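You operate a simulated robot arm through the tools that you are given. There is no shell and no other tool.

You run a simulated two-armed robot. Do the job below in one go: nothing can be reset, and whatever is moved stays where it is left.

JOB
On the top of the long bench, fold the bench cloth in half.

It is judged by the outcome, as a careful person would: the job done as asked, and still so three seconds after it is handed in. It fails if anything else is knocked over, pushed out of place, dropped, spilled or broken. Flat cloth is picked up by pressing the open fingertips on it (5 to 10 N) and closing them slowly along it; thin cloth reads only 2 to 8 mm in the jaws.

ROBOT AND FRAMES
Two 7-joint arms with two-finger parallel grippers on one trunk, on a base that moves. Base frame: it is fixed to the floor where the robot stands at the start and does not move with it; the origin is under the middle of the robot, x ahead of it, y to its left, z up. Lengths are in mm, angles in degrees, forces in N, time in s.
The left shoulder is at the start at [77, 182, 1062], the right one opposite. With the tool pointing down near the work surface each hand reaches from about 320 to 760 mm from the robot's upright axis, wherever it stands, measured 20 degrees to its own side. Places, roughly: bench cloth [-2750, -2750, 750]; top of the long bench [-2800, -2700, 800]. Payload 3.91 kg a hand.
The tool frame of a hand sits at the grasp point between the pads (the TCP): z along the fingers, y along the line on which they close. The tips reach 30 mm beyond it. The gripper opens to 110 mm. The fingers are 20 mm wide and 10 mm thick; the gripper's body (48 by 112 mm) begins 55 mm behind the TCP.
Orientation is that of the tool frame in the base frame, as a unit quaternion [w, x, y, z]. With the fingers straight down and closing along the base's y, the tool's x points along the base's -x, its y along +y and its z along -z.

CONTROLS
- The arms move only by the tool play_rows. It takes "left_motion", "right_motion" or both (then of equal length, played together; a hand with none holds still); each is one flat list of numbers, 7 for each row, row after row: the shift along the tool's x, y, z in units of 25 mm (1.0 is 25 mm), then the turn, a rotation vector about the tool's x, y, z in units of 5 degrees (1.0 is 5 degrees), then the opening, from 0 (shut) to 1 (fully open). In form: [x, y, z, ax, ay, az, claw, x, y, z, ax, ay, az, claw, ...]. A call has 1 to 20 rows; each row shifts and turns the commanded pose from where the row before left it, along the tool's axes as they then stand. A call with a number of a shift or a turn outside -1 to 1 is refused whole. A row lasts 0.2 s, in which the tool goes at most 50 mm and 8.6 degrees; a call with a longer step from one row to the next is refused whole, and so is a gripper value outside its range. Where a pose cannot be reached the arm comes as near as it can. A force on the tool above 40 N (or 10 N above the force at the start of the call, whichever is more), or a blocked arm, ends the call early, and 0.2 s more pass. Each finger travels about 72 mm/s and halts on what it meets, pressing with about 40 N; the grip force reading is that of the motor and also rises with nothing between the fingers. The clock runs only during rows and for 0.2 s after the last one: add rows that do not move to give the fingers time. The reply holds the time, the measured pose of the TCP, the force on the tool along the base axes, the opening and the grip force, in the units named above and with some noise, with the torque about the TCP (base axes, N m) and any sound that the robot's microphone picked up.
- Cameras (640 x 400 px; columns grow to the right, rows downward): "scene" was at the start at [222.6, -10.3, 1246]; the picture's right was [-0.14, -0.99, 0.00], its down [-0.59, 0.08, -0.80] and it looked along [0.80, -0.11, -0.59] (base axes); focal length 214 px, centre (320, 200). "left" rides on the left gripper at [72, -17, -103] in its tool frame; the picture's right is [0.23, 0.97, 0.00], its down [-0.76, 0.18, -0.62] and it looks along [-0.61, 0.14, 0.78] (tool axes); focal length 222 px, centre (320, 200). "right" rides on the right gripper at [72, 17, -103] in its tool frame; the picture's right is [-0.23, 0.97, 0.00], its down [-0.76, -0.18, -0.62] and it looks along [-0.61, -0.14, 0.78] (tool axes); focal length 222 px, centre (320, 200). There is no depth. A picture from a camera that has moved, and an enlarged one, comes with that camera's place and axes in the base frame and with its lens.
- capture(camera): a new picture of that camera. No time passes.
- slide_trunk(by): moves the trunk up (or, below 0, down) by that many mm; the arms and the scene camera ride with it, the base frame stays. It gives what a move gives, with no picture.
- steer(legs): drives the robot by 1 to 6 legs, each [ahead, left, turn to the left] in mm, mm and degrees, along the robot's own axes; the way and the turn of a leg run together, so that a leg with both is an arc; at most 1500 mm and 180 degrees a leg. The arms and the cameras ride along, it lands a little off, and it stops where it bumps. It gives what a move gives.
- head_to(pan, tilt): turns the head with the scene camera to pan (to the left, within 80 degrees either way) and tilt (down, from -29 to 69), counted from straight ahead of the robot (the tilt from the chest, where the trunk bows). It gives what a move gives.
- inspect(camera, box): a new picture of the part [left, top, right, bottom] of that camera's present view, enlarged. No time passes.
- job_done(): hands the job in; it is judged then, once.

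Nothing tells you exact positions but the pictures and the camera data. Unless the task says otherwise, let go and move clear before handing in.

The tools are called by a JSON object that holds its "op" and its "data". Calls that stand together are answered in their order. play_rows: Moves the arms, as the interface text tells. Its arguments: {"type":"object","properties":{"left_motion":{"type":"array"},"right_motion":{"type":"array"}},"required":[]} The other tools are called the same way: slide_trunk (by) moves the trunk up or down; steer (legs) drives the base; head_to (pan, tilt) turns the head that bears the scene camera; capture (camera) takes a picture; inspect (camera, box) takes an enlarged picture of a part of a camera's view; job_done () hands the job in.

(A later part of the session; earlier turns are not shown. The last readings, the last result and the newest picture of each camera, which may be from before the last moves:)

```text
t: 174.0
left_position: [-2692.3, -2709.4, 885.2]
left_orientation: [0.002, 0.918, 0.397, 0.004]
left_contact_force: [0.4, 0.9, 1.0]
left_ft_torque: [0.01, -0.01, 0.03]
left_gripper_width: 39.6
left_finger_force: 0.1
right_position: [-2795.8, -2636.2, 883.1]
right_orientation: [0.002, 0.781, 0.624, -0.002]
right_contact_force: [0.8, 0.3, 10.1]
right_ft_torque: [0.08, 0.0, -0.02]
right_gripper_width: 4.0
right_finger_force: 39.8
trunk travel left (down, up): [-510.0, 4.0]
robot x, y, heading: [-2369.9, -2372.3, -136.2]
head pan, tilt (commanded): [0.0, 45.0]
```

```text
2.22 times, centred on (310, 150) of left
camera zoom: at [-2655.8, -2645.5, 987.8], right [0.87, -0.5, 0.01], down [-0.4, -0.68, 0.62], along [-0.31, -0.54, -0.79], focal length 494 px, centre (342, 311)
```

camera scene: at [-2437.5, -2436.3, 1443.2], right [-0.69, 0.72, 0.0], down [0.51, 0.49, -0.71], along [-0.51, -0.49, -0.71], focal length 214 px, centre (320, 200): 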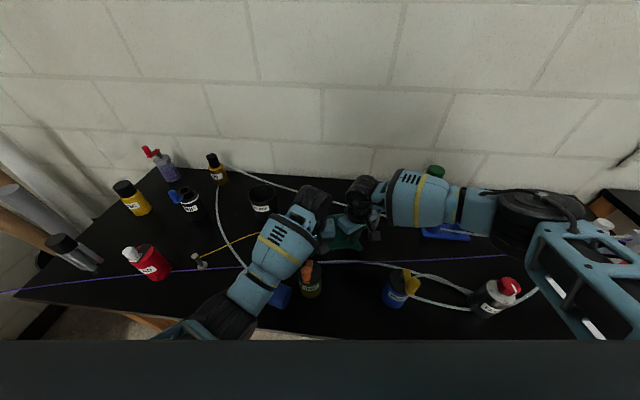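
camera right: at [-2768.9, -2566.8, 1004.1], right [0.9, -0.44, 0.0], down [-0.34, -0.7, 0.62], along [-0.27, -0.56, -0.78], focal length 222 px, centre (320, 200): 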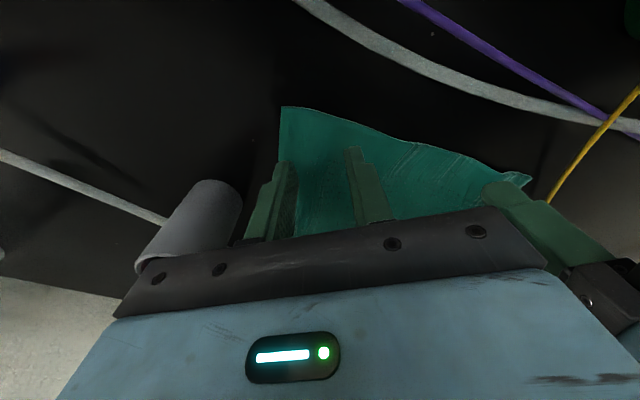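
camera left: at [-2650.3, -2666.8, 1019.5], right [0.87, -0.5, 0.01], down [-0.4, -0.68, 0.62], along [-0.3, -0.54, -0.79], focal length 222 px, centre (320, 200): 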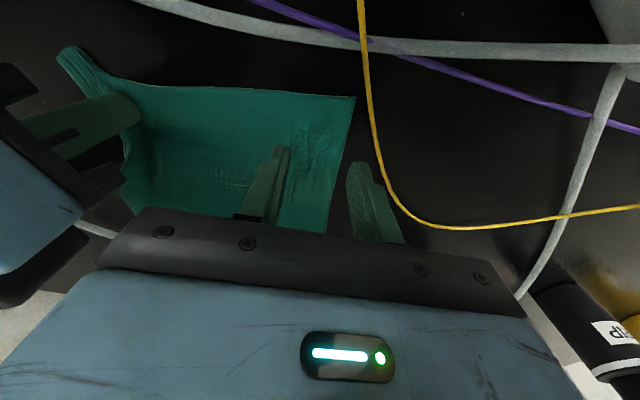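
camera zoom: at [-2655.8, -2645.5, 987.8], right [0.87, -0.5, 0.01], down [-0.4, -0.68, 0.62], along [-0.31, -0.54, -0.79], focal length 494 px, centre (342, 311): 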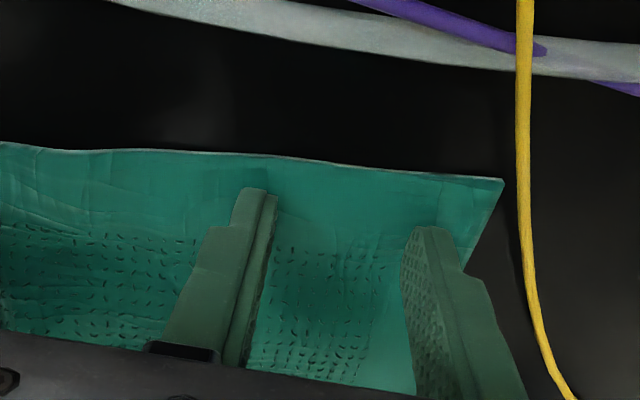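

Now both fingers are well inside the edge with the corner flat. I press and close again slowly.

{"op": "play_rows", "data": {"left_motion": [0, 0, 0.1, 0, 0, 0, 0.36, 0, 0, 0.08, 0, 0, 0, 0.36, 0, 0, 0, 0, 0, 0, 0.35, 0, 0, 0, 0, 0, 0, 0.34, 0, 0, 0, 0, 0, 0, 0.33, 0, 0, 0, 0, 0, 0, 0.32, 0, 0, 0, 0, 0, 0, 0.31, 0, 0, 0, 0, 0, 0, 0.3, 0, 0, 0, 0, 0, 0, 0.29, 0, 0, 0, 0, 0, 0, 0.28, 0, 0, 0, 0, 0, 0, 0.27, 0, 0, 0, 0, 0, 0, 0.26, 0, 0, 0, 0, 0, 0, 0.25, 0, 0, 0, 0, 0, 0, 0.24, 0, 0, 0, 0, 0, 0, 0.23, 0, 0, 0, 0, 0, 0, 0.22, 0, 0, 0, 0, 0, 0, 0.21, 0, 0, 0, 0, 0, 0, 0.2, 0, 0, 0, 0, 0, 0, 0.19, 0, 0, 0, 0, 0, 0, 0.18]}}

{"op": "inspect", "data": {"camera": "left", "box": [200, 60, 420, 240]}}

```text
t: 178.2
left_position: [-2691.4, -2707.4, 884.0]
left_orientation: [0.0, 0.918, 0.397, 0.002]
left_contact_force: [-2.6, 1.5, 29.5]
left_ft_torque: [0.03, 0.21, 0.0]
left_gripper_width: 18.5
left_finger_force: 0.0
right_position: [-2795.5, -2635.8, 883.5]
right_orientation: [0.003, 0.781, 0.625, -0.002]
right_contact_force: [2.9, -1.9, 4.0]
right_ft_torque: [-0.05, -0.07, -0.01]
right_gripper_width: 4.1
right_finger_force: 39.9
trunk travel left (down, up): [-510.0, 4.0]
robot x, y, heading: [-2369.6, -2375.8, -136.1]
head pan, tilt (commanded): [0.0, 45.0]
```

```text
2.22 times, centred on (310, 150) of left
camera zoom: at [-2655.3, -2644.7, 985.5], right [0.87, -0.5, 0.0], down [-0.39, -0.68, 0.62], along [-0.31, -0.54, -0.78], focal length 494 px, centre (342, 311)
```

zoom: 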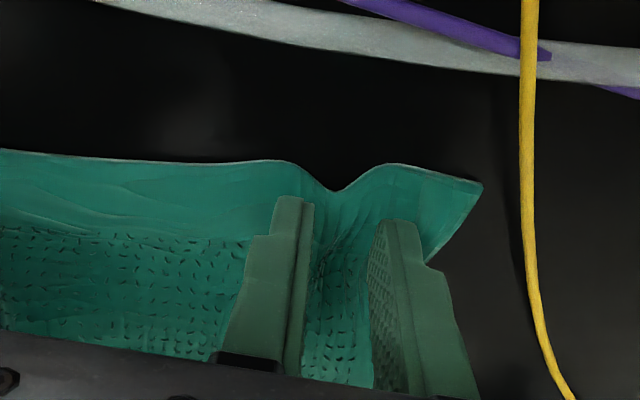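

{"op": "play_rows", "data": {"left_motion": [0, 0, 0, 0, 0, 0, 0.17, 0, 0, 0, 0, 0, 0, 0.16, 0, 0, 0, 0, 0, 0, 0.15, 0, 0, 0, 0, 0, 0, 0.14, 0, 0, 0, 0, 0, 0, 0.13, 0, 0, 0, 0, 0, 0, 0.12, 0, 0, 0, 0, 0, 0, 0.11, 0, 0, 0, 0, 0, 0, 0.1, 0, 0, 0, 0, 0, 0, 0.09, 0, 0, 0, 0, 0, 0, 0.08, 0, 0, 0, 0, 0, 0, 0.07, 0, 0, 0, 0, 0, 0, 0.06, 0, 0, 0, 0, 0, 0, 0.05, 0, 0, 0, 0, 0, 0, 0.04, 0, 0, 0, 0, 0, 0, 0.03, 0, 0, 0, 0, 0, 0, 0.02, 0, 0, 0, 0, 0, 0, 0, 0, 0, 0, 0, 0, 0, 0]}}

{"op": "inspect", "data": {"camera": "left", "box": [200, 60, 420, 240]}}

```text
t: 182.0
left_position: [-2691.8, -2708.8, 884.2]
left_orientation: [0.001, 0.918, 0.397, 0.002]
left_contact_force: [-2.9, 2.0, 30.2]
left_ft_torque: [0.02, 0.14, 0.0]
left_gripper_width: 3.1
left_finger_force: 40.1
right_position: [-2796.1, -2636.0, 884.2]
right_orientation: [0.002, 0.782, 0.624, -0.003]
right_contact_force: [2.3, -1.3, 3.1]
right_ft_torque: [-0.02, -0.06, -0.06]
right_gripper_width: 4.2
right_finger_force: 40.1
trunk travel left (down, up): [-510.0, 4.0]
robot x, y, heading: [-2366.7, -2375.8, -136.2]
head pan, tilt (commanded): [0.0, 45.0]
```

```text
2.22 times, centred on (310, 150) of left
camera zoom: at [-2655.3, -2644.7, 985.6], right [0.87, -0.5, 0.0], down [-0.39, -0.68, 0.62], along [-0.31, -0.54, -0.78], focal length 494 px, centre (342, 311)
```

zoom: 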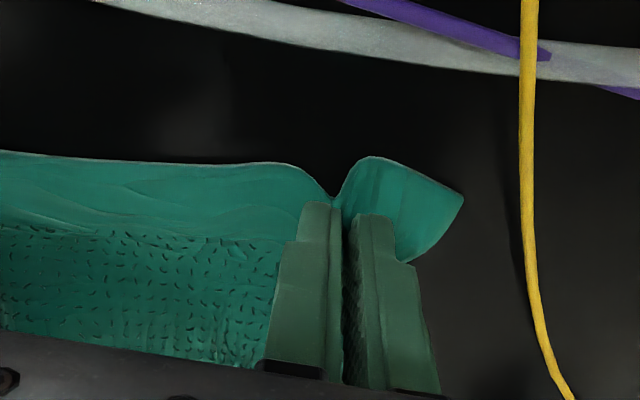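

The left now holds 3.1 mm and the right 4.2 mm. I lift both gently and check.

{"op": "play_rows", "data": {"left_motion": [0, 0, -0.1, 0, 0, 0, 0, 0, 0, -0.15, 0, 0, 0, 0, 0, 0, -0.2, 0, 0, 0, 0, 0, 0, -0.25, 0, 0, 0, 0, 0, 0, -0.3, 0, 0, 0, 0, 0, 0, -0.3, 0, 0, 0, 0], "right_motion": [0, 0, -0.05, 0, 0, 0, 0, 0, 0, -0.15, 0, 0, 0, 0, 0, 0, -0.2, 0, 0, 0, 0, 0, 0, -0.25, 0, 0, 0, 0, 0, 0, -0.3, 0, 0, 0, 0, 0, 0, -0.3, 0, 0, 0, 0]}}

{"op": "capture", "data": {"camera": "left"}}

{"op": "capture", "data": {"camera": "right"}}

{"op": "capture", "data": {"camera": "scene"}}

```text
t: 183.4
left_position: [-2691.5, -2710.3, 911.9]
left_orientation: [0.002, 0.918, 0.397, 0.005]
left_contact_force: [-1.7, 1.8, -0.9]
left_ft_torque: [0.05, 0.15, -0.02]
left_gripper_width: 3.3
left_finger_force: 39.6
right_position: [-2797.5, -2636.3, 914.0]
right_orientation: [0.002, 0.781, 0.625, -0.001]
right_contact_force: [2.4, -2.7, 0.1]
right_ft_torque: [-0.07, -0.05, -0.06]
right_gripper_width: 4.1
right_finger_force: 39.6
trunk travel left (down, up): [-510.0, 4.0]
robot x, y, heading: [-2367.0, -2374.0, -136.1]
head pan, tilt (commanded): [0.0, 45.0]
```

```text
taken
camera left: at [-2655.5, -2645.7, 1015.1], right [0.87, -0.5, 0.01], down [-0.4, -0.68, 0.62], along [-0.3, -0.54, -0.79], focal length 222 px, centre (320, 200)
```

left: 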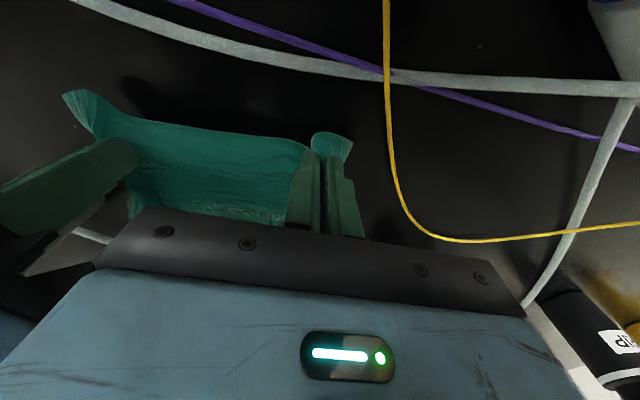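

```text
taken
camera right: at [-2765.2, -2568.8, 1018.5], right [0.9, -0.44, 0.0], down [-0.34, -0.7, 0.63], along [-0.27, -0.56, -0.78], focal length 222 px, centre (320, 200)
```

right: 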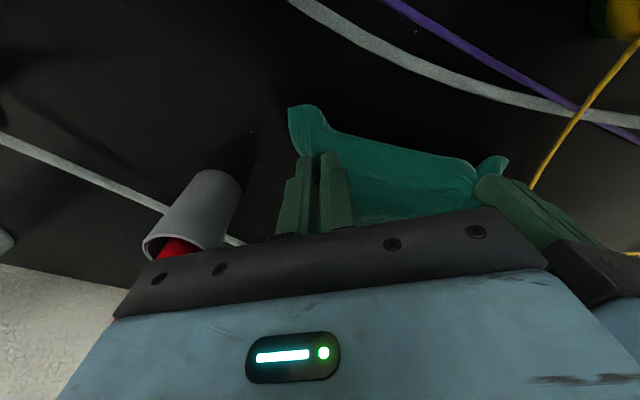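

```text
taken
camera scene: at [-2439.6, -2438.0, 1442.9], right [-0.69, 0.72, 0.0], down [0.51, 0.49, -0.71], along [-0.51, -0.49, -0.71], focal length 214 px, centre (320, 200)
```

scene: 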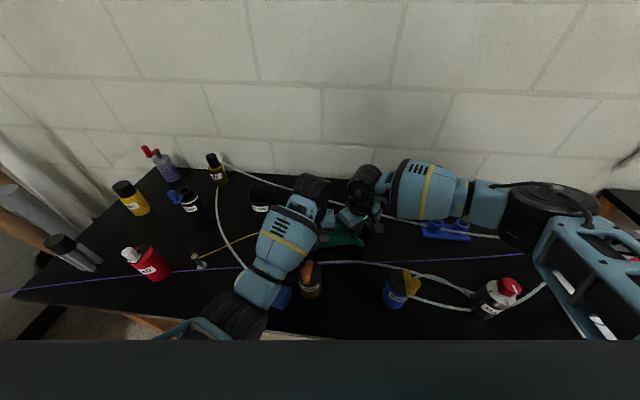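

Both corners are up and holding. I now raise the cloth to hang fully free (straightening its tucked right side), squaring up the right hand on the way.

{"op": "play_rows", "data": {"left_motion": [0, 0, -0.6, 0, 0, 0, 0, 0, 0, -0.9, 0, 0, 0, 0, 0, 0, -0.9, 0, 0, 0, 0, 0, 0, -0.9, 0, 0, 0, 0, 0, 0, -0.9, 0, 0, 0, 0, 0, 0, -0.9, 0, 0, 0, 0, 0, 0, -0.9, 0, 0, 0, 0, 0, 0, -0.9, 0, 0, 0, 0, 0, 0, -0.6, 0, 0, 0, 0, 0, 0, 0, 0, 0, 0, 0, 0, 0, 0, 0, 0, 0, 0, 0, 0, 0, 0, 0, 0, 0], "right_motion": [0.1, 0.03, -0.6, 0, 0, 0, 0, 0.1, 0.03, -0.9, 0, 0, 0, 0, 0.1, 0.03, -0.9, 0, 0, 0, 0, 0.1, 0.03, -0.9, 0, 0, 0, 0, 0.1, 0.03, -0.9, 0, 0, 0, 0, 0.1, 0.03, -0.9, 0, 0, 0, 0, 0.1, 0.03, -0.9, 0, 0, 0, 0, 0.1, 0.03, -0.9, 0, 0, 0, 0, 0, 0, -0.6, 0, 0, 0, 0, 0, 0, 0, 0, 0, 0, 0, 0, 0, 0, 0, 0, 0, 0, 0, 0, 0, 0, 0, 0, 0]}}

{"op": "capture", "data": {"camera": "scene"}}

{"op": "inspect", "data": {"camera": "scene", "box": [230, 130, 430, 280]}}

{"op": "capture", "data": {"camera": "left"}}

{"op": "capture", "data": {"camera": "right"}}

```text
t: 186.0
left_position: [-2693.9, -2708.3, 1100.3]
left_orientation: [0.001, 0.917, 0.398, 0.005]
left_contact_force: [-4.1, 4.7, -0.4]
left_ft_torque: [0.22, 0.19, -0.06]
left_gripper_width: 3.3
left_finger_force: 39.6
right_position: [-2786.6, -2618.7, 1101.5]
right_orientation: [0.002, 0.781, 0.624, -0.001]
right_contact_force: [4.3, -5.7, -0.2]
right_ft_torque: [-0.16, -0.13, -0.08]
right_gripper_width: 3.9
right_finger_force: 39.5
trunk travel left (down, up): [-510.0, 4.0]
robot x, y, heading: [-2366.1, -2372.4, -136.4]
head pan, tilt (commanded): [0.0, 45.0]
```

```text
taken
camera scene: at [-2439.6, -2438.1, 1442.9], right [-0.69, 0.72, 0.0], down [0.51, 0.49, -0.71], along [-0.51, -0.49, -0.71], focal length 214 px, centre (320, 200)
```

scene: 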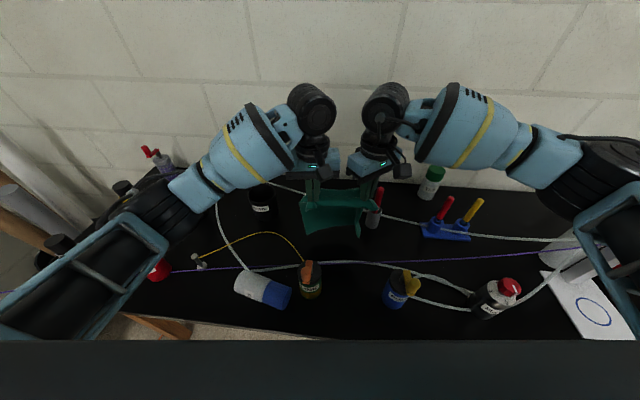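

```text
2.67 times, centred on (330, 205) of scene
camera zoom: at [-2439.6, -2438.1, 1442.9], right [-0.69, 0.72, 0.0], down [0.51, 0.49, -0.71], along [-0.51, -0.49, -0.71], focal length 572 px, centre (293, 187)
```

zoom: 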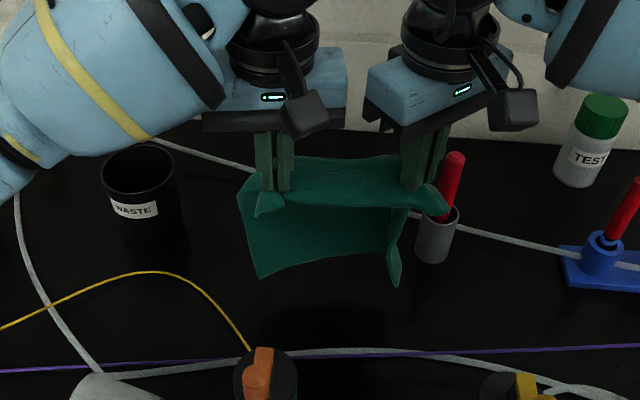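

```text
taken
camera left: at [-2657.6, -2645.3, 1203.0], right [0.87, -0.5, 0.01], down [-0.4, -0.68, 0.62], along [-0.3, -0.54, -0.79], focal length 222 px, centre (320, 200)
```

left: 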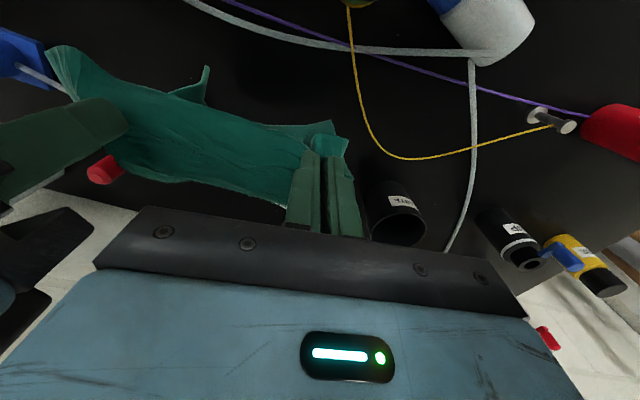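

```text
taken
camera right: at [-2754.6, -2551.5, 1204.7], right [0.9, -0.44, 0.0], down [-0.34, -0.7, 0.63], along [-0.27, -0.56, -0.78], focal length 222 px, centre (320, 200)
```

right: 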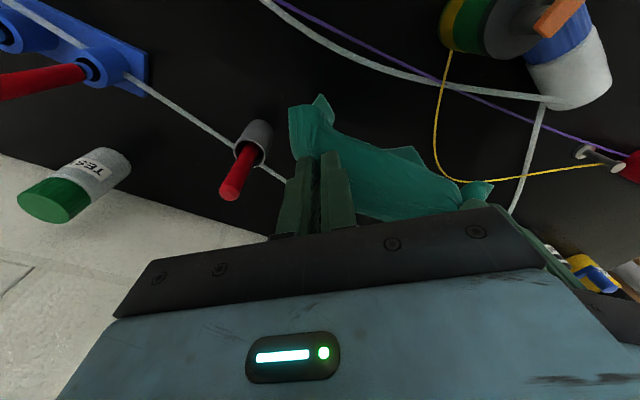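

The cloth hangs free with an even lower edge about 40 mm above the bench. I move back 40 mm, let it settle, then lay it forward with the edge trailing, as in the better run before.

{"op": "play_rows", "data": {"left_motion": [0.4, 0.02, 0, 0, 0, 0, 0, 0.4, 0.02, 0, 0, 0, 0, 0, 0.4, 0.02, 0, 0, 0, 0, 0, 0.4, 0.02, 0, 0, 0, 0, 0, 0, 0, 0, 0, 0, 0, 0, 0, 0, 0, 0, 0, 0, 0, 0, 0, 0, 0, 0, 0, 0, 0, 0, 0, 0, 0, 0, 0], "right_motion": [0.335, 0.218, 0, 0, 0, 0, 0, 0.335, 0.218, 0, 0, 0, 0, 0, 0.335, 0.218, 0, 0, 0, 0, 0, 0.335, 0.218, 0, 0, 0, 0, 0, 0, 0, 0, 0, 0, 0, 0, 0, 0, 0, 0, 0, 0, 0, 0, 0, 0, 0, 0, 0, 0, 0, 0, 0, 0, 0, 0, 0]}}

{"op": "play_rows", "data": {"left_motion": [-0.6, -0.03, 0.55, 0, 0, 0, 0, -0.6, -0.03, 0.55, 0, 0, 0, 0, -0.6, -0.03, 0.55, 0, 0, 0, 0, -0.6, -0.03, 0.3, 0, 0, 0, 0, -0.6, -0.03, 0.3, 0, 0, 0, 0, -0.6, -0.03, 0.5, 0, 0, 0, 0, -0.6, -0.03, 0.5, 0, 0, 0, 0, -0.6, -0.03, 0.5, 0, 0, 0, 0, -0.6, -0.03, 0.5, 0, 0, 0, 0], "right_motion": [-0.502, -0.327, 0.55, 0, 0, 0, 0, -0.502, -0.327, 0.55, 0, 0, 0, 0, -0.502, -0.327, 0.55, 0, 0, 0, 0, -0.502, -0.327, 0.3, 0, 0, 0, 0, -0.502, -0.327, 0.3, 0, 0, 0, 0, -0.502, -0.327, 0.5, 0, 0, 0, 0, -0.502, -0.327, 0.5, 0, 0, 0, 0, -0.502, -0.327, 0.5, 0, 0, 0, 0, -0.502, -0.327, 0.5, 0, 0, 0, 0]}}

{"op": "capture", "data": {"camera": "scene"}}

{"op": "inspect", "data": {"camera": "scene", "box": [230, 130, 430, 280]}}

{"op": "capture", "data": {"camera": "left"}}

{"op": "capture", "data": {"camera": "right"}}

```text
t: 187.8
left_position: [-2665.3, -2681.8, 1100.9]
left_orientation: [0.0, 0.918, 0.397, 0.005]
left_contact_force: [-4.5, 6.1, -0.1]
left_ft_torque: [0.25, 0.21, -0.08]
left_gripper_width: 3.3
left_finger_force: 39.9
right_position: [-2756.2, -2590.1, 1100.5]
right_orientation: [0.002, 0.781, 0.624, -0.001]
right_contact_force: [4.8, -6.2, -0.8]
right_ft_torque: [-0.17, -0.16, -0.09]
right_gripper_width: 4.1
right_finger_force: 40.3
trunk travel left (down, up): [-510.0, 4.0]
robot x, y, heading: [-2368.2, -2373.6, -136.3]
head pan, tilt (commanded): [0.0, 45.0]
```

```text
t: 189.8
left_position: [-2761.4, -2775.2, 991.4]
left_orientation: [-0.001, 0.918, 0.397, 0.006]
left_contact_force: [-4.2, 4.2, -0.4]
left_ft_torque: [0.19, 0.16, -0.09]
left_gripper_width: 3.2
left_finger_force: 40.3
right_position: [-2855.6, -2684.9, 993.1]
right_orientation: [0.002, 0.78, 0.625, 0.0]
right_contact_force: [4.0, -4.7, -0.7]
right_ft_torque: [-0.13, -0.14, -0.06]
right_gripper_width: 4.0
right_finger_force: 39.9
trunk travel left (down, up): [-510.0, 4.0]
robot x, y, heading: [-2368.2, -2370.1, -136.0]
head pan, tilt (commanded): [0.0, 45.0]
```

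```text
taken
camera scene: at [-2440.2, -2438.6, 1442.8], right [-0.69, 0.72, 0.0], down [0.51, 0.49, -0.71], along [-0.51, -0.49, -0.71], focal length 214 px, centre (320, 200)
```

scene: 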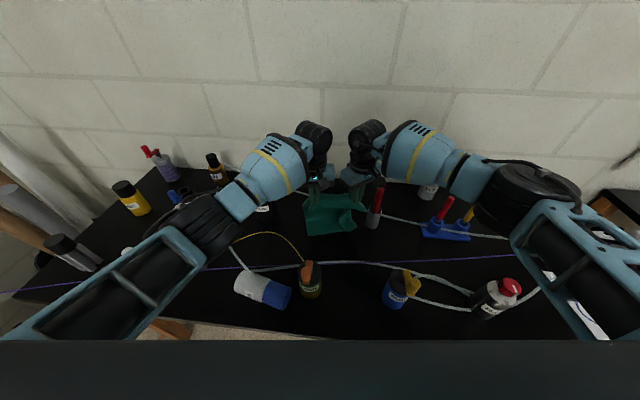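

```text
2.67 times, centred on (330, 205) of scene
camera zoom: at [-2440.2, -2438.6, 1442.8], right [-0.69, 0.72, 0.0], down [0.51, 0.49, -0.71], along [-0.51, -0.49, -0.71], focal length 572 px, centre (293, 187)
```

zoom: 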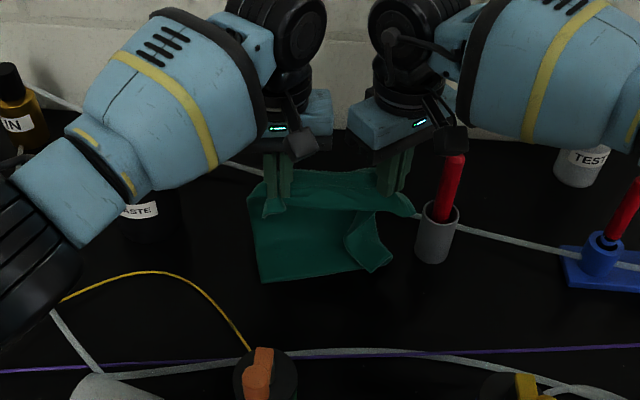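

```text
taken
camera left: at [-2726.0, -2711.7, 1095.8], right [0.87, -0.5, 0.01], down [-0.4, -0.68, 0.62], along [-0.3, -0.54, -0.79], focal length 222 px, centre (320, 200)
```

left: 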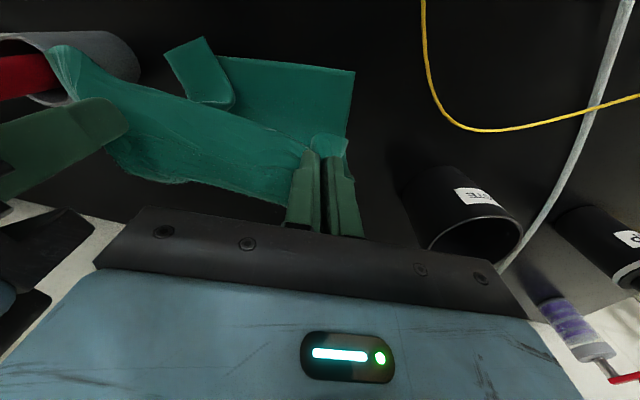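

```text
taken
camera right: at [-2822.6, -2618.1, 1097.7], right [0.9, -0.44, 0.0], down [-0.34, -0.7, 0.63], along [-0.27, -0.56, -0.78], focal length 222 px, centre (320, 200)
```

right: 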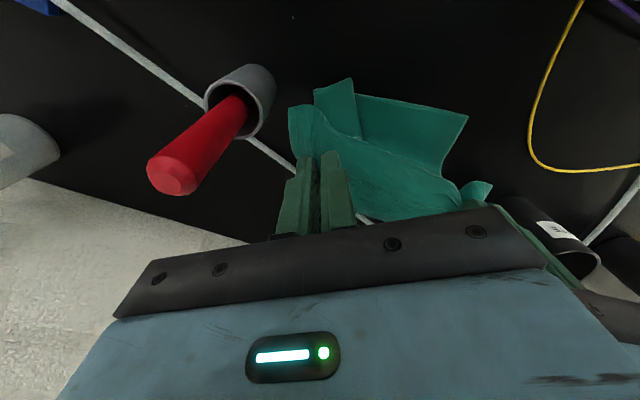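

The left and middle of the tail laid well, but the right corner curled again and it sits ~20 mm too far forward. I'll lift once more, start further back with the left hand ~14 mm lower and a slight leftward drift, which helped before.

{"op": "play_rows", "data": {"left_motion": [0, 0, -0.9, 0, 0, 0, 0, 0, 0, -0.9, 0, 0, 0, 0, 0, 0, -0.9, 0, 0, 0, 0, 0.4, 0.02, -0.9, 0, 0, 0, 0, 0.4, 0.02, -0.9, 0, 0, 0, 0, 0.604, -0.081, 0, 0, 0, 0, 0, 0.604, -0.081, 0, 0, 0, 0, 0, 0.604, -0.081, 0, 0, 0, 0, 0, 0.604, -0.081, 0, 0, 0, 0, 0, 0.604, -0.081, 0, 0, 0, 0, 0, 0.604, -0.081, 0, 0, 0, 0, 0, 0.604, -0.081, 0, 0, 0, 0, 0, 0.604, -0.081, 0, 0, 0, 0, 0, 0.604, -0.081, 0, 0, 0, 0, 0, 0, 0, 0, 0, 0, 0, 0, 0, 0, 0, 0, 0, 0, 0, 0, 0, 0, 0, 0, 0, 0], "right_motion": [0, 0, -0.9, 0, 0, 0, 0, 0, 0, -0.9, 0, 0, 0, 0, 0, 0, -0.9, 0, 0, 0, 0, 0.335, 0.218, -0.95, 0, 0, 0, 0, 0.335, 0.218, -0.95, 0, 0, 0, 0, 0.564, 0.233, -0.4, 0, 0, 0, 0, 0.564, 0.233, 0, 0, 0, 0, 0, 0.564, 0.233, 0, 0, 0, 0, 0, 0.564, 0.233, 0, 0, 0, 0, 0, 0.564, 0.233, 0, 0, 0, 0, 0, 0.564, 0.233, 0, 0, 0, 0, 0, 0.564, 0.233, 0, 0, 0, 0, 0, 0.564, 0.233, 0, 0, 0, 0, 0, 0.564, 0.233, 0, 0, 0, 0, 0, 0, 0, 0, 0, 0, 0, 0, 0, 0, 0, 0, 0, 0, 0, 0, 0, 0, 0, 0, 0, 0]}}

{"op": "inspect", "data": {"camera": "scene", "box": [230, 130, 430, 280]}}

{"op": "capture", "data": {"camera": "left"}}

{"op": "capture", "data": {"camera": "right"}}

```text
t: 193.4
left_position: [-2667.4, -2651.0, 1106.5]
left_orientation: [0.001, 0.918, 0.397, 0.004]
left_contact_force: [-6.2, 7.7, 1.0]
left_ft_torque: [0.3, 0.22, -0.12]
left_gripper_width: 3.5
left_finger_force: 39.7
right_position: [-2758.7, -2557.8, 1120.0]
right_orientation: [0.002, 0.781, 0.624, -0.002]
right_contact_force: [6.3, -8.8, -0.2]
right_ft_torque: [-0.26, -0.16, -0.09]
right_gripper_width: 4.3
right_finger_force: 39.9
trunk travel left (down, up): [-510.0, 4.0]
robot x, y, heading: [-2367.3, -2373.1, -135.9]
head pan, tilt (commanded): [0.0, 45.0]
```

```text
2.67 times, centred on (330, 205) of scene
camera zoom: at [-2439.6, -2438.1, 1442.9], right [-0.69, 0.72, 0.0], down [0.51, 0.49, -0.71], along [-0.51, -0.49, -0.71], focal length 572 px, centre (293, 187)
```

zoom: 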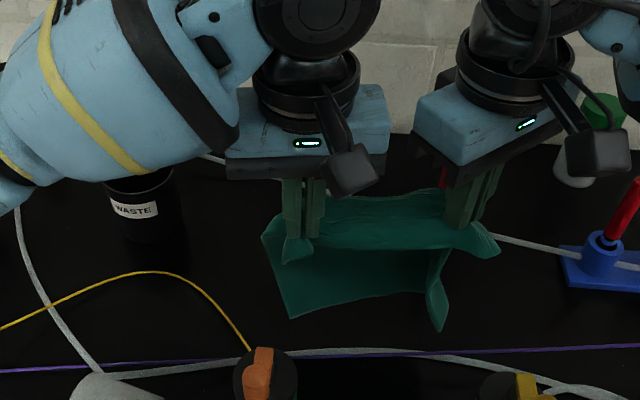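

```text
taken
camera left: at [-2631.3, -2586.6, 1209.3], right [0.87, -0.5, 0.01], down [-0.4, -0.68, 0.62], along [-0.3, -0.54, -0.79], focal length 222 px, centre (320, 200)
```

left: 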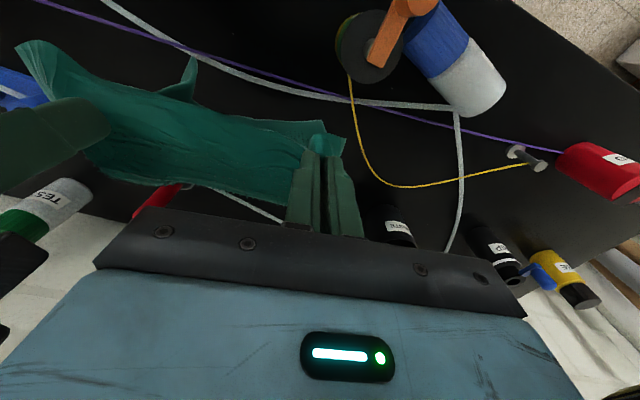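

```text
taken
camera right: at [-2726.7, -2490.4, 1223.0], right [0.9, -0.44, 0.0], down [-0.34, -0.7, 0.63], along [-0.27, -0.56, -0.78], focal length 222 px, centre (320, 200)
```

right: 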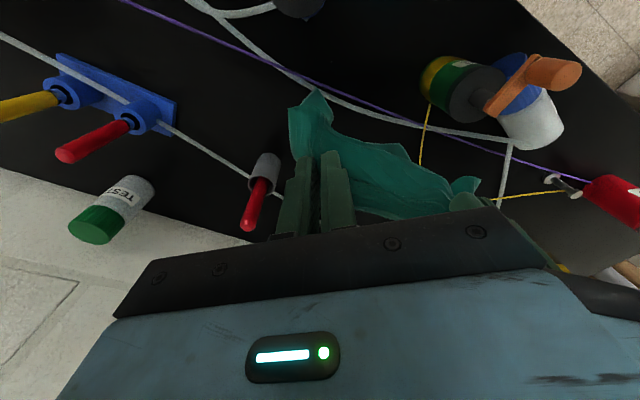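

Everything hangs free; now I lay it forward with the left slightly lower and a gentle leftward drift.

{"op": "play_rows", "data": {"left_motion": [-0.605, 0.089, 0.65, 0, 0, 0, 0, -0.605, 0.089, 0.65, 0, 0, 0, 0, -0.605, 0.089, 0.65, 0, 0, 0, 0, -0.605, 0.089, 0.25, 0, 0, 0, 0, -0.605, 0.089, 0.25, 0, 0, 0, 0, -0.605, 0.089, 0.25, 0, 0, 0, 0, -0.605, 0.089, 0.5, 0, 0, 0, 0, -0.605, 0.089, 0.5, 0, 0, 0, 0, -0.605, 0.089, 0.5, 0, 0, 0, 0, -0.605, 0.089, 0.5, 0, 0, 0, 0], "right_motion": [-0.568, -0.227, 0.55, 0, 0, 0, 0, -0.568, -0.227, 0.55, 0, 0, 0, 0, -0.568, -0.227, 0.55, 0, 0, 0, 0, -0.568, -0.227, 0.45, 0, 0, 0, 0, -0.568, -0.227, 0.45, 0, 0, 0, 0, -0.568, -0.227, 0.45, 0, 0, 0, 0, -0.568, -0.227, 0.5, 0, 0, 0, 0, -0.568, -0.227, 0.5, 0, 0, 0, 0, -0.568, -0.227, 0.5, 0, 0, 0, 0, -0.568, -0.227, 0.5, 0, 0, 0, 0]}}

{"op": "inspect", "data": {"camera": "scene", "box": [230, 130, 430, 280]}}

{"op": "capture", "data": {"camera": "left"}}

{"op": "capture", "data": {"camera": "right"}}

```text
t: 195.6
left_position: [-2754.3, -2775.6, 986.2]
left_orientation: [0.001, 0.917, 0.398, 0.005]
left_contact_force: [-4.6, 6.8, 1.9]
left_ft_torque: [0.22, 0.21, -0.08]
left_gripper_width: 3.5
left_finger_force: 40.0
right_position: [-2848.2, -2685.5, 995.0]
right_orientation: [0.001, 0.781, 0.624, -0.002]
right_contact_force: [4.6, -6.4, -0.4]
right_ft_torque: [-0.21, -0.18, -0.06]
right_gripper_width: 4.0
right_finger_force: 40.4
trunk travel left (down, up): [-510.0, 4.0]
robot x, y, heading: [-2369.1, -2372.1, -136.0]
head pan, tilt (commanded): [0.0, 45.0]
```

```text
2.67 times, centred on (330, 205) of scene
camera zoom: at [-2440.1, -2438.7, 1442.8], right [-0.69, 0.72, 0.0], down [0.51, 0.49, -0.71], along [-0.51, -0.49, -0.71], focal length 572 px, centre (293, 187)
```

zoom: 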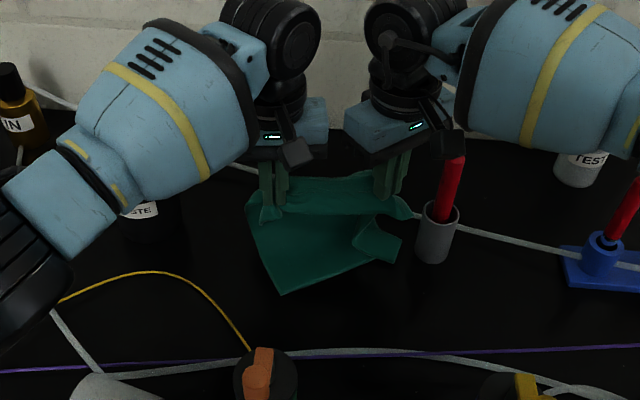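

```text
taken
camera left: at [-2718.3, -2711.6, 1089.5], right [0.86, -0.5, 0.01], down [-0.4, -0.68, 0.62], along [-0.3, -0.54, -0.79], focal length 222 px, centre (320, 200)
```

left: 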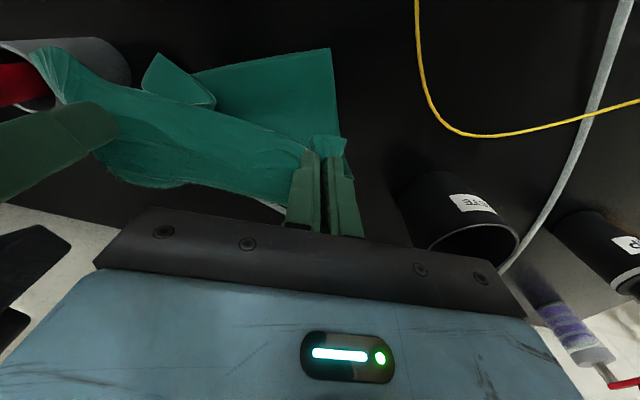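

```text
taken
camera right: at [-2815.7, -2617.3, 1098.4], right [0.9, -0.44, 0.0], down [-0.34, -0.7, 0.63], along [-0.27, -0.56, -0.78], focal length 222 px, centre (320, 200)
```

right: 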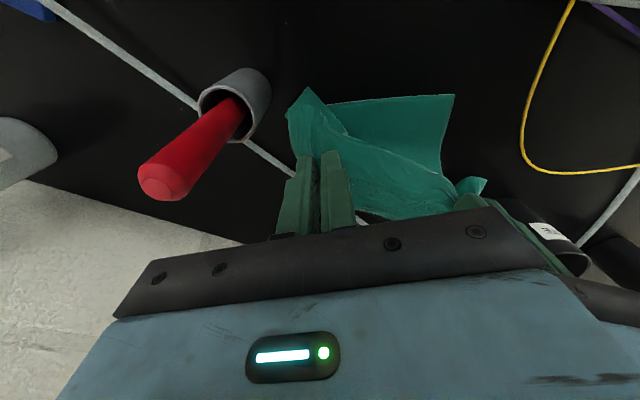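

The right flap opened outward this time, but the drift twisted the tail by ~15°. One more try: same left-low setting, starting from here further back, without the sideways drift.

{"op": "play_rows", "data": {"left_motion": [0, 0, -0.95, 0, 0, 0, 0, 0, 0, -0.95, 0, 0, 0, 0, 0, 0, -0.95, 0, 0, 0, 0, 0.4, 0.02, -0.95, 0, 0, 0, 0, 0.4, 0.02, -0.95, 0, 0, 0, 0, 0.571, 0.029, 0, 0, 0, 0, 0, 0.571, 0.029, 0, 0, 0, 0, 0, 0.571, 0.029, 0, 0, 0, 0, 0, 0.571, 0.029, 0, 0, 0, 0, 0, 0.571, 0.029, 0, 0, 0, 0, 0, 0.571, 0.029, 0, 0, 0, 0, 0, 0.571, 0.029, 0, 0, 0, 0, 0, 0.571, 0.029, 0, 0, 0, 0, 0, 0.571, 0.029, 0, 0, 0, 0, 0, 0, 0, 0, 0, 0, 0, 0, 0, 0, 0, 0, 0, 0, 0, 0, 0, 0, 0, 0, 0, 0, 0, 0, 0, 0, 0, 0, 0], "right_motion": [0, 0, -0.95, 0, 0, 0, 0, 0, 0, -0.95, 0, 0, 0, 0, 0, 0, -0.95, 0, 0, 0, 0, 0.335, 0.218, -0.95, 0, 0, 0, 0, 0.335, 0.218, -0.95, 0, 0, 0, 0, 0.479, 0.312, -0.2, 0, 0, 0, 0, 0.479, 0.312, 0, 0, 0, 0, 0, 0.479, 0.312, 0, 0, 0, 0, 0, 0.479, 0.312, 0, 0, 0, 0, 0, 0.479, 0.312, 0, 0, 0, 0, 0, 0.479, 0.312, 0, 0, 0, 0, 0, 0.479, 0.312, 0, 0, 0, 0, 0, 0.479, 0.312, 0, 0, 0, 0, 0, 0.479, 0.312, 0, 0, 0, 0, 0, 0, 0, 0, 0, 0, 0, 0, 0, 0, 0, 0, 0, 0, 0, 0, 0, 0, 0, 0, 0, 0, 0, 0, 0, 0, 0, 0, 0]}}

{"op": "inspect", "data": {"camera": "scene", "box": [230, 130, 430, 280]}}

```text
t: 199.4
left_position: [-2647.9, -2670.4, 1108.3]
left_orientation: [0.001, 0.918, 0.398, 0.006]
left_contact_force: [-5.2, 7.4, 0.7]
left_ft_torque: [0.29, 0.22, -0.12]
left_gripper_width: 3.3
left_finger_force: 40.1
right_position: [-2740.8, -2579.1, 1119.7]
right_orientation: [0.002, 0.781, 0.624, -0.001]
right_contact_force: [5.3, -7.0, -1.3]
right_ft_torque: [-0.22, -0.17, -0.09]
right_gripper_width: 4.2
right_finger_force: 40.0
trunk travel left (down, up): [-510.0, 4.0]
robot x, y, heading: [-2371.2, -2373.0, -136.2]
head pan, tilt (commanded): [0.0, 45.0]
```

```text
2.67 times, centred on (330, 205) of scene
camera zoom: at [-2439.7, -2438.2, 1442.9], right [-0.69, 0.72, 0.0], down [0.51, 0.49, -0.71], along [-0.51, -0.49, -0.71], focal length 572 px, centre (293, 187)
```

zoom: 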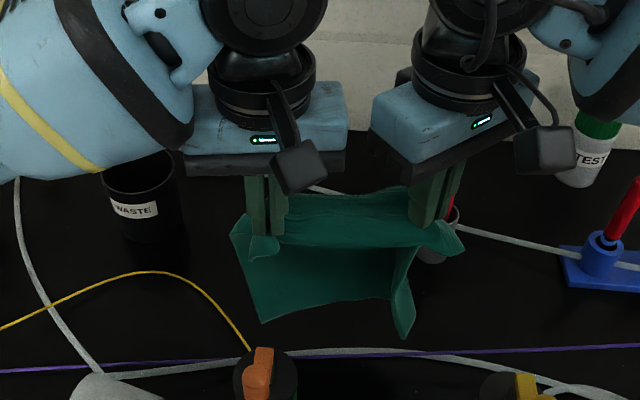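

Hanging evenly. I lower to the same starting height as the good run and lay forward without drift.

{"op": "play_rows", "data": {"left_motion": [0, 0, 0.5, 0, 0, 0, 0, 0, 0, 0.5, 0, 0, 0, 0, -0.6, -0.03, 0.55, 0, 0, 0, 0, -0.6, -0.03, 0.5, 0, 0, 0, 0, -0.6, -0.03, 0.5, 0, 0, 0, 0, -0.6, -0.03, 0.3, 0, 0, 0, 0, -0.6, -0.03, 0.3, 0, 0, 0, 0, -0.6, -0.03, 0.5, 0, 0, 0, 0, -0.6, -0.03, 0.5, 0, 0, 0, 0, -0.6, -0.03, 0.5, 0, 0, 0, 0, -0.6, -0.03, 0.5, 0, 0, 0, 0], "right_motion": [0, 0, 0.5, 0, 0, 0, 0, 0, 0, 0.5, 0, 0, 0, 0, -0.502, -0.327, 0.5, 0, 0, 0, 0, -0.502, -0.327, 0.5, 0, 0, 0, 0, -0.502, -0.327, 0.5, 0, 0, 0, 0, -0.502, -0.327, 0.3, 0, 0, 0, 0, -0.502, -0.327, 0.3, 0, 0, 0, 0, -0.502, -0.327, 0.5, 0, 0, 0, 0, -0.502, -0.327, 0.5, 0, 0, 0, 0, -0.502, -0.327, 0.5, 0, 0, 0, 0, -0.502, -0.327, 0.5, 0, 0, 0, 0]}}

{"op": "inspect", "data": {"camera": "scene", "box": [230, 130, 430, 280]}}

{"op": "capture", "data": {"camera": "left"}}

{"op": "capture", "data": {"camera": "right"}}

```text
t: 201.8
left_position: [-2742.6, -2765.7, 977.2]
left_orientation: [0.0, 0.918, 0.397, 0.005]
left_contact_force: [-4.5, 4.4, 0.6]
left_ft_torque: [0.2, 0.13, -0.09]
left_gripper_width: 3.4
left_finger_force: 40.4
right_position: [-2836.9, -2677.2, 991.8]
right_orientation: [0.001, 0.781, 0.624, -0.001]
right_contact_force: [5.1, -4.7, -1.7]
right_ft_torque: [-0.1, -0.14, -0.05]
right_gripper_width: 4.0
right_finger_force: 40.5
trunk travel left (down, up): [-510.0, 4.0]
robot x, y, heading: [-2366.3, -2371.4, -136.0]
head pan, tilt (commanded): [0.0, 45.0]
```

```text
2.67 times, centred on (330, 205) of scene
camera zoom: at [-2440.2, -2438.7, 1442.8], right [-0.69, 0.72, 0.0], down [0.51, 0.49, -0.71], along [-0.51, -0.49, -0.71], focal length 572 px, centre (293, 187)
```

zoom: 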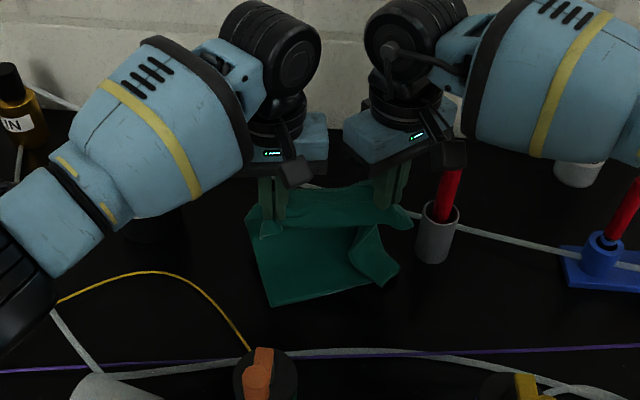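

```text
taken
camera left: at [-2707.9, -2701.6, 1080.6], right [0.86, -0.5, 0.01], down [-0.4, -0.68, 0.62], along [-0.3, -0.54, -0.79], focal length 222 px, centre (320, 200)
```

left: 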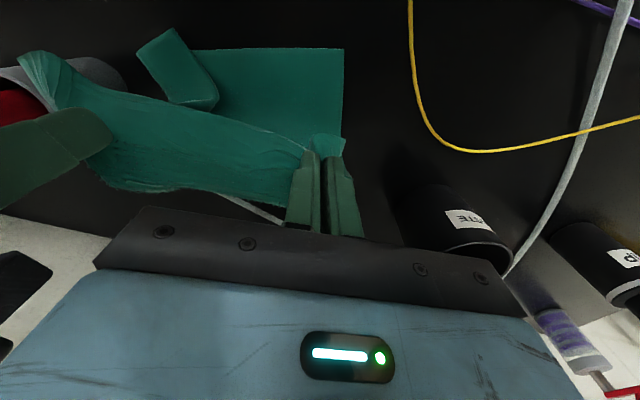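

```text
taken
camera right: at [-2804.8, -2608.9, 1096.8], right [0.9, -0.44, 0.0], down [-0.34, -0.7, 0.63], along [-0.27, -0.56, -0.78], focal length 222 px, centre (320, 200)
```

right: 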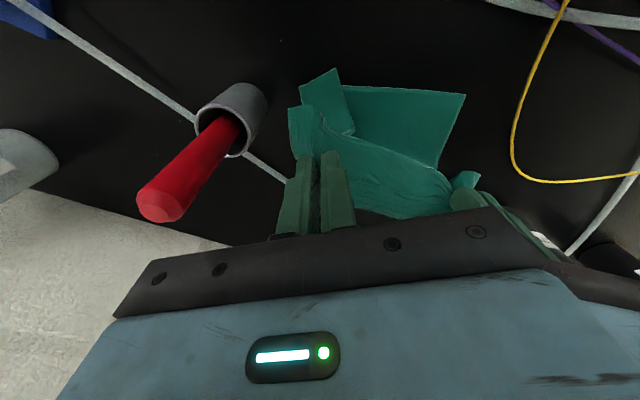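

The tail is laid well now (slightly rotated, its right flap splayed outward), about 20 mm closer to me. I advance a bit more to lay the lower half, then bring the front edge back over to match the tail edge.

{"op": "play_rows", "data": {"left_motion": [-0.5, -0.025, 0.3, 0, 0, 0, 0, -0.5, -0.025, 0.3, 0, 0, 0, 0, -0.5, -0.025, 0.3, 0, 0, 0, 0, -0.5, -0.025, 0.3, 0, 0, 0, 0, 0, 0, 0, 0, 0, 0, 0], "right_motion": [-0.418, -0.272, 0.3, 0, 0, 0, 0, -0.418, -0.272, 0.3, 0, 0, 0, 0, -0.418, -0.272, 0.3, 0, 0, 0, 0, -0.418, -0.272, 0.3, 0, 0, 0, 0, 0, 0, 0, 0, 0, 0, 0]}}

{"op": "inspect", "data": {"camera": "scene", "box": [230, 130, 430, 280]}}

{"op": "capture", "data": {"camera": "left"}}

{"op": "capture", "data": {"camera": "right"}}

```text
t: 203.0
left_position: [-2780.9, -2801.6, 946.9]
left_orientation: [0.0, 0.918, 0.397, 0.004]
left_contact_force: [-4.8, 7.4, 1.7]
left_ft_torque: [0.29, 0.22, -0.09]
left_gripper_width: 3.3
left_finger_force: 39.7
right_position: [-2864.2, -2702.4, 969.6]
right_orientation: [0.003, 0.782, 0.624, -0.002]
right_contact_force: [4.9, -7.6, -2.1]
right_ft_torque: [-0.23, -0.14, -0.07]
right_gripper_width: 3.9
right_finger_force: 40.0
right hand out of reach, approached as far as the arm can: row 4
trunk travel left (down, up): [-510.0, 4.0]
robot x, y, heading: [-2368.8, -2373.5, -136.1]
head pan, tilt (commanded): [0.0, 45.0]
```

```text
2.67 times, centred on (330, 205) of scene
camera zoom: at [-2439.2, -2438.7, 1442.9], right [-0.69, 0.72, 0.0], down [0.51, 0.49, -0.71], along [-0.51, -0.49, -0.71], focal length 572 px, centre (293, 187)
```

zoom: 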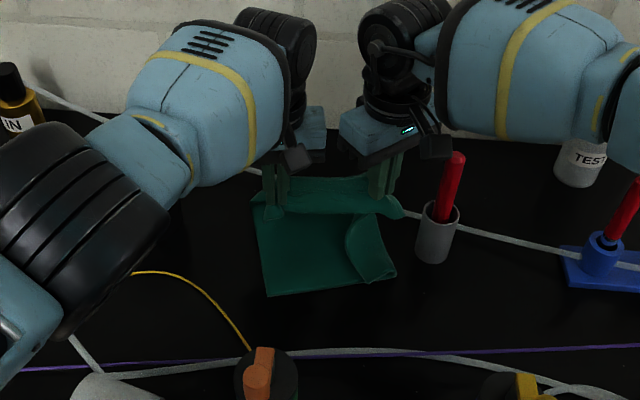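

```text
taken
camera left: at [-2744.1, -2736.1, 1051.2], right [0.86, -0.5, 0.0], down [-0.4, -0.68, 0.62], along [-0.31, -0.54, -0.79], focal length 222 px, centre (320, 200)
```

left: 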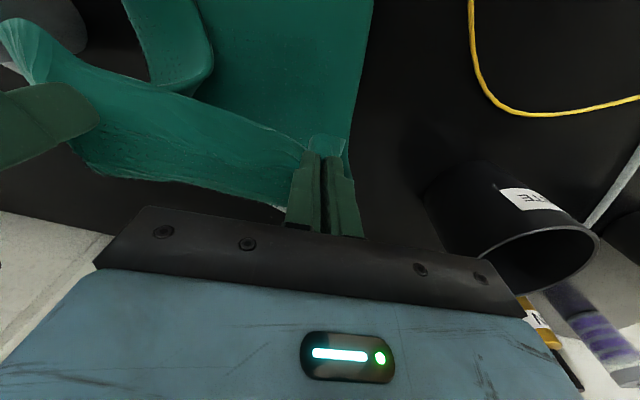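

```text
taken
camera right: at [-2831.1, -2635.2, 1073.6], right [0.9, -0.44, 0.0], down [-0.34, -0.7, 0.63], along [-0.27, -0.57, -0.78], focal length 222 px, centre (320, 200)
```

right: 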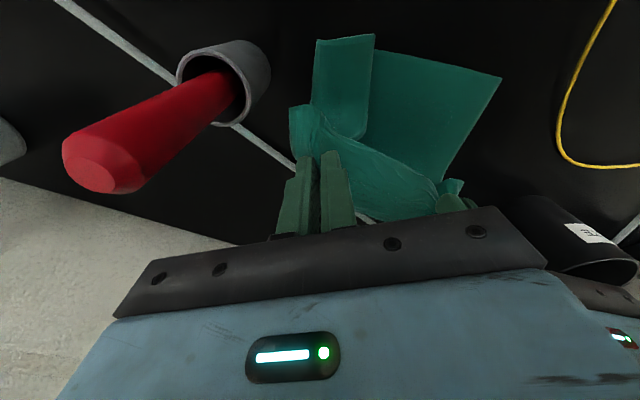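

The lower half is laid out: its edge runs from about (503, -32) to (533, 130). Now I bring the held front edge back and down to lie on that edge.

{"op": "play_rows", "data": {"left_motion": [0.405, -0.022, 0.1, 0, 0, 0, 0, 0.405, -0.022, 0.2, 0, 0, 0, 0, 0.405, -0.022, 0.3, 0, 0, 0, 0, 0.405, -0.022, 0.35, 0, 0, 0, 0, 0.405, -0.022, 0.4, 0, 0, 0, 0, 0.405, -0.022, 0.45, 0, 0, 0, 0, 0.405, -0.022, 0.4, 0, 0, 0, 0, 0, 0, 0, 0, 0, 0, 0], "right_motion": [0.199, 0.096, 0.3, 0, 0, 0, 0, 0.199, 0.096, 0.4, 0, 0, 0, 0, 0.199, 0.096, 0.45, 0, 0, 0, 0, 0.199, 0.096, 0.5, 0, 0, 0, 0, 0.199, 0.096, 0.5, 0, 0, 0, 0, 0.199, 0.096, 0.5, 0, 0, 0, 0, 0.199, 0.096, 0.45, 0, 0, 0, 0, 0, 0, 0, 0, 0, 0, 0]}}

{"op": "capture", "data": {"camera": "left"}}

{"op": "capture", "data": {"camera": "right"}}

{"op": "inspect", "data": {"camera": "scene", "box": [230, 130, 430, 280]}}

```text
t: 204.8
left_position: [-2733.5, -2746.3, 893.3]
left_orientation: [0.001, 0.918, 0.397, 0.006]
left_contact_force: [-2.0, 2.5, 0.7]
left_ft_torque: [0.08, 0.12, -0.06]
left_gripper_width: 3.0
left_finger_force: 39.9
right_position: [-2840.5, -2671.4, 892.8]
right_orientation: [0.002, 0.782, 0.624, -0.001]
right_contact_force: [1.8, -3.4, 2.3]
right_ft_torque: [-0.11, -0.03, -0.02]
right_gripper_width: 4.0
right_finger_force: 40.3
trunk travel left (down, up): [-510.0, 4.0]
robot x, y, heading: [-2367.3, -2373.4, -136.0]
head pan, tilt (commanded): [0.0, 45.0]
```

```text
taken
camera left: at [-2697.6, -2681.9, 997.1], right [0.87, -0.5, 0.01], down [-0.4, -0.68, 0.62], along [-0.3, -0.54, -0.79], focal length 222 px, centre (320, 200)
```

left: 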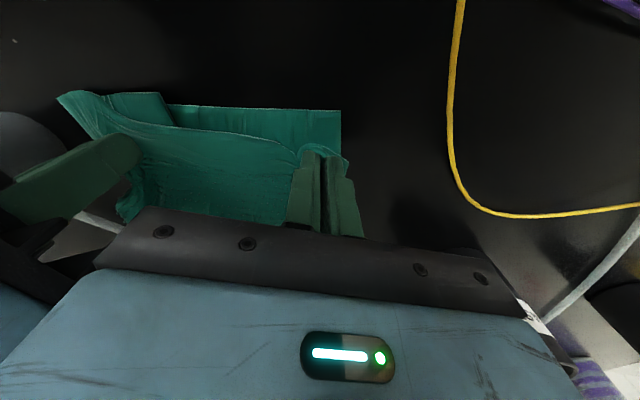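

```text
taken
camera right: at [-2807.7, -2604.2, 996.0], right [0.9, -0.44, 0.0], down [-0.34, -0.7, 0.63], along [-0.27, -0.56, -0.78], focal length 222 px, centre (320, 200)
```

right: 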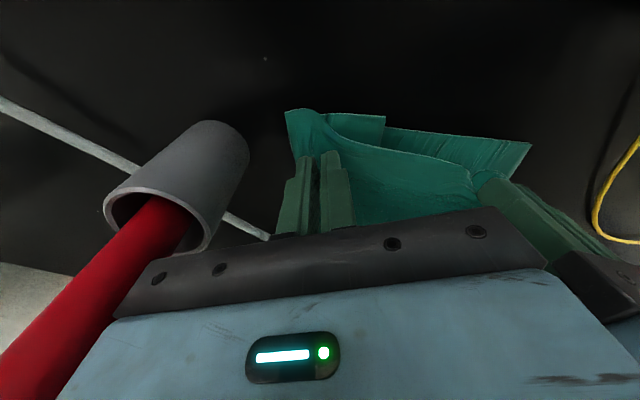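

```text
2.67 times, centred on (330, 205) of scene
camera zoom: at [-2439.4, -2438.1, 1443.0], right [-0.69, 0.72, 0.0], down [0.51, 0.49, -0.71], along [-0.51, -0.49, -0.71], focal length 572 px, centre (293, 187)
```

zoom: 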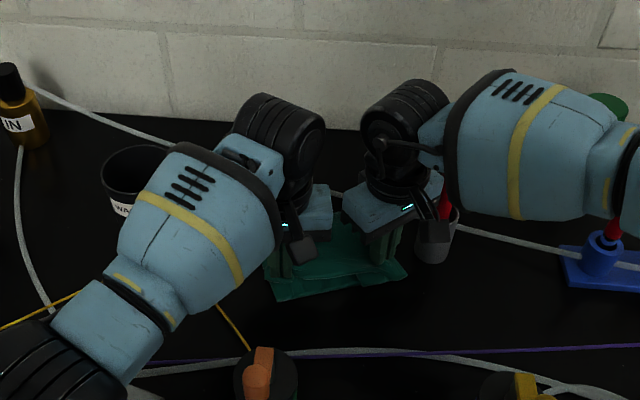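

The right side is aligned, but the left end of the front edge is about 28 mm short of the lower edge. I move the left hand back to match, then lower both to just touch.

{"op": "play_rows", "data": {"left_motion": [0.35, -0.09, 0, 0, 0, 0, 0, 0.35, -0.09, 0, 0, 0, 0, 0, 0.35, -0.09, 0.1, 0, 0, 0, 0, 0, 0, 0.1, 0, 0, 0, 0, 0, 0, 0, 0, 0, 0, 0], "right_motion": [0, 0, 0, 0, 0, 0, 0, 0, 0, 0, 0, 0, 0, 0, 0, 0, 0.1, 0, 0, 0, 0, 0, 0, 0.1, 0, 0, 0, 0, 0, 0, 0, 0, 0, 0, 0]}}

{"op": "capture", "data": {"camera": "left"}}

{"op": "capture", "data": {"camera": "right"}}

```text
t: 206.0
left_position: [-2719.9, -2719.7, 889.3]
left_orientation: [0.001, 0.918, 0.397, 0.002]
left_contact_force: [-1.7, -0.2, 6.0]
left_ft_torque: [0.01, 0.12, -0.05]
left_gripper_width: 3.3
left_finger_force: 39.7
right_position: [-2839.2, -2671.4, 889.8]
right_orientation: [0.002, 0.782, 0.624, -0.003]
right_contact_force: [2.3, -1.2, 10.5]
right_ft_torque: [-0.11, -0.1, 0.05]
right_gripper_width: 3.8
right_finger_force: 39.9
trunk travel left (down, up): [-510.0, 4.0]
robot x, y, heading: [-2369.2, -2373.8, -135.9]
head pan, tilt (commanded): [0.0, 45.0]
```

```text
taken
camera left: at [-2684.0, -2657.1, 992.6], right [0.87, -0.5, 0.01], down [-0.4, -0.68, 0.62], along [-0.31, -0.54, -0.78], focal length 222 px, centre (320, 200)
```

left: 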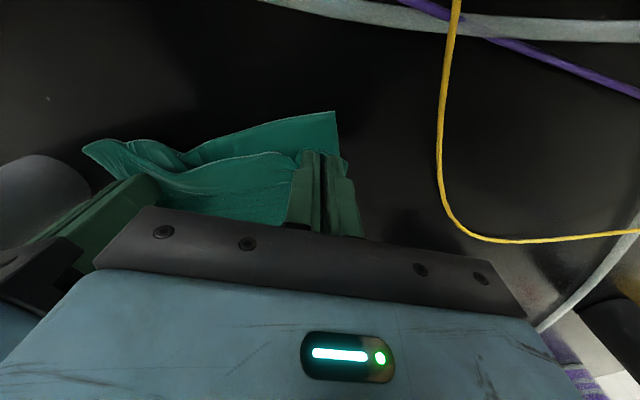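

```text
taken
camera right: at [-2807.6, -2603.9, 992.4], right [0.9, -0.44, 0.0], down [-0.34, -0.7, 0.63], along [-0.27, -0.57, -0.78], focal length 222 px, centre (320, 200)
```

right: 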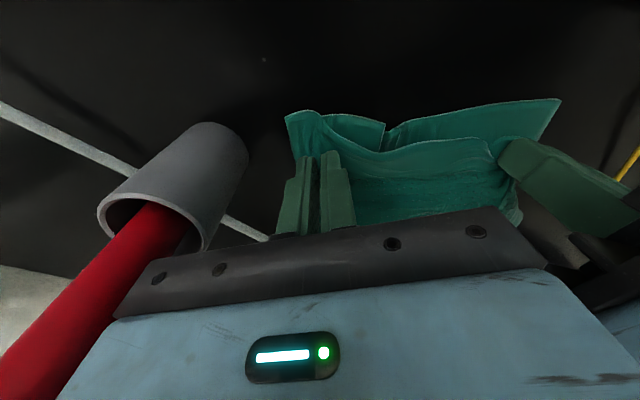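

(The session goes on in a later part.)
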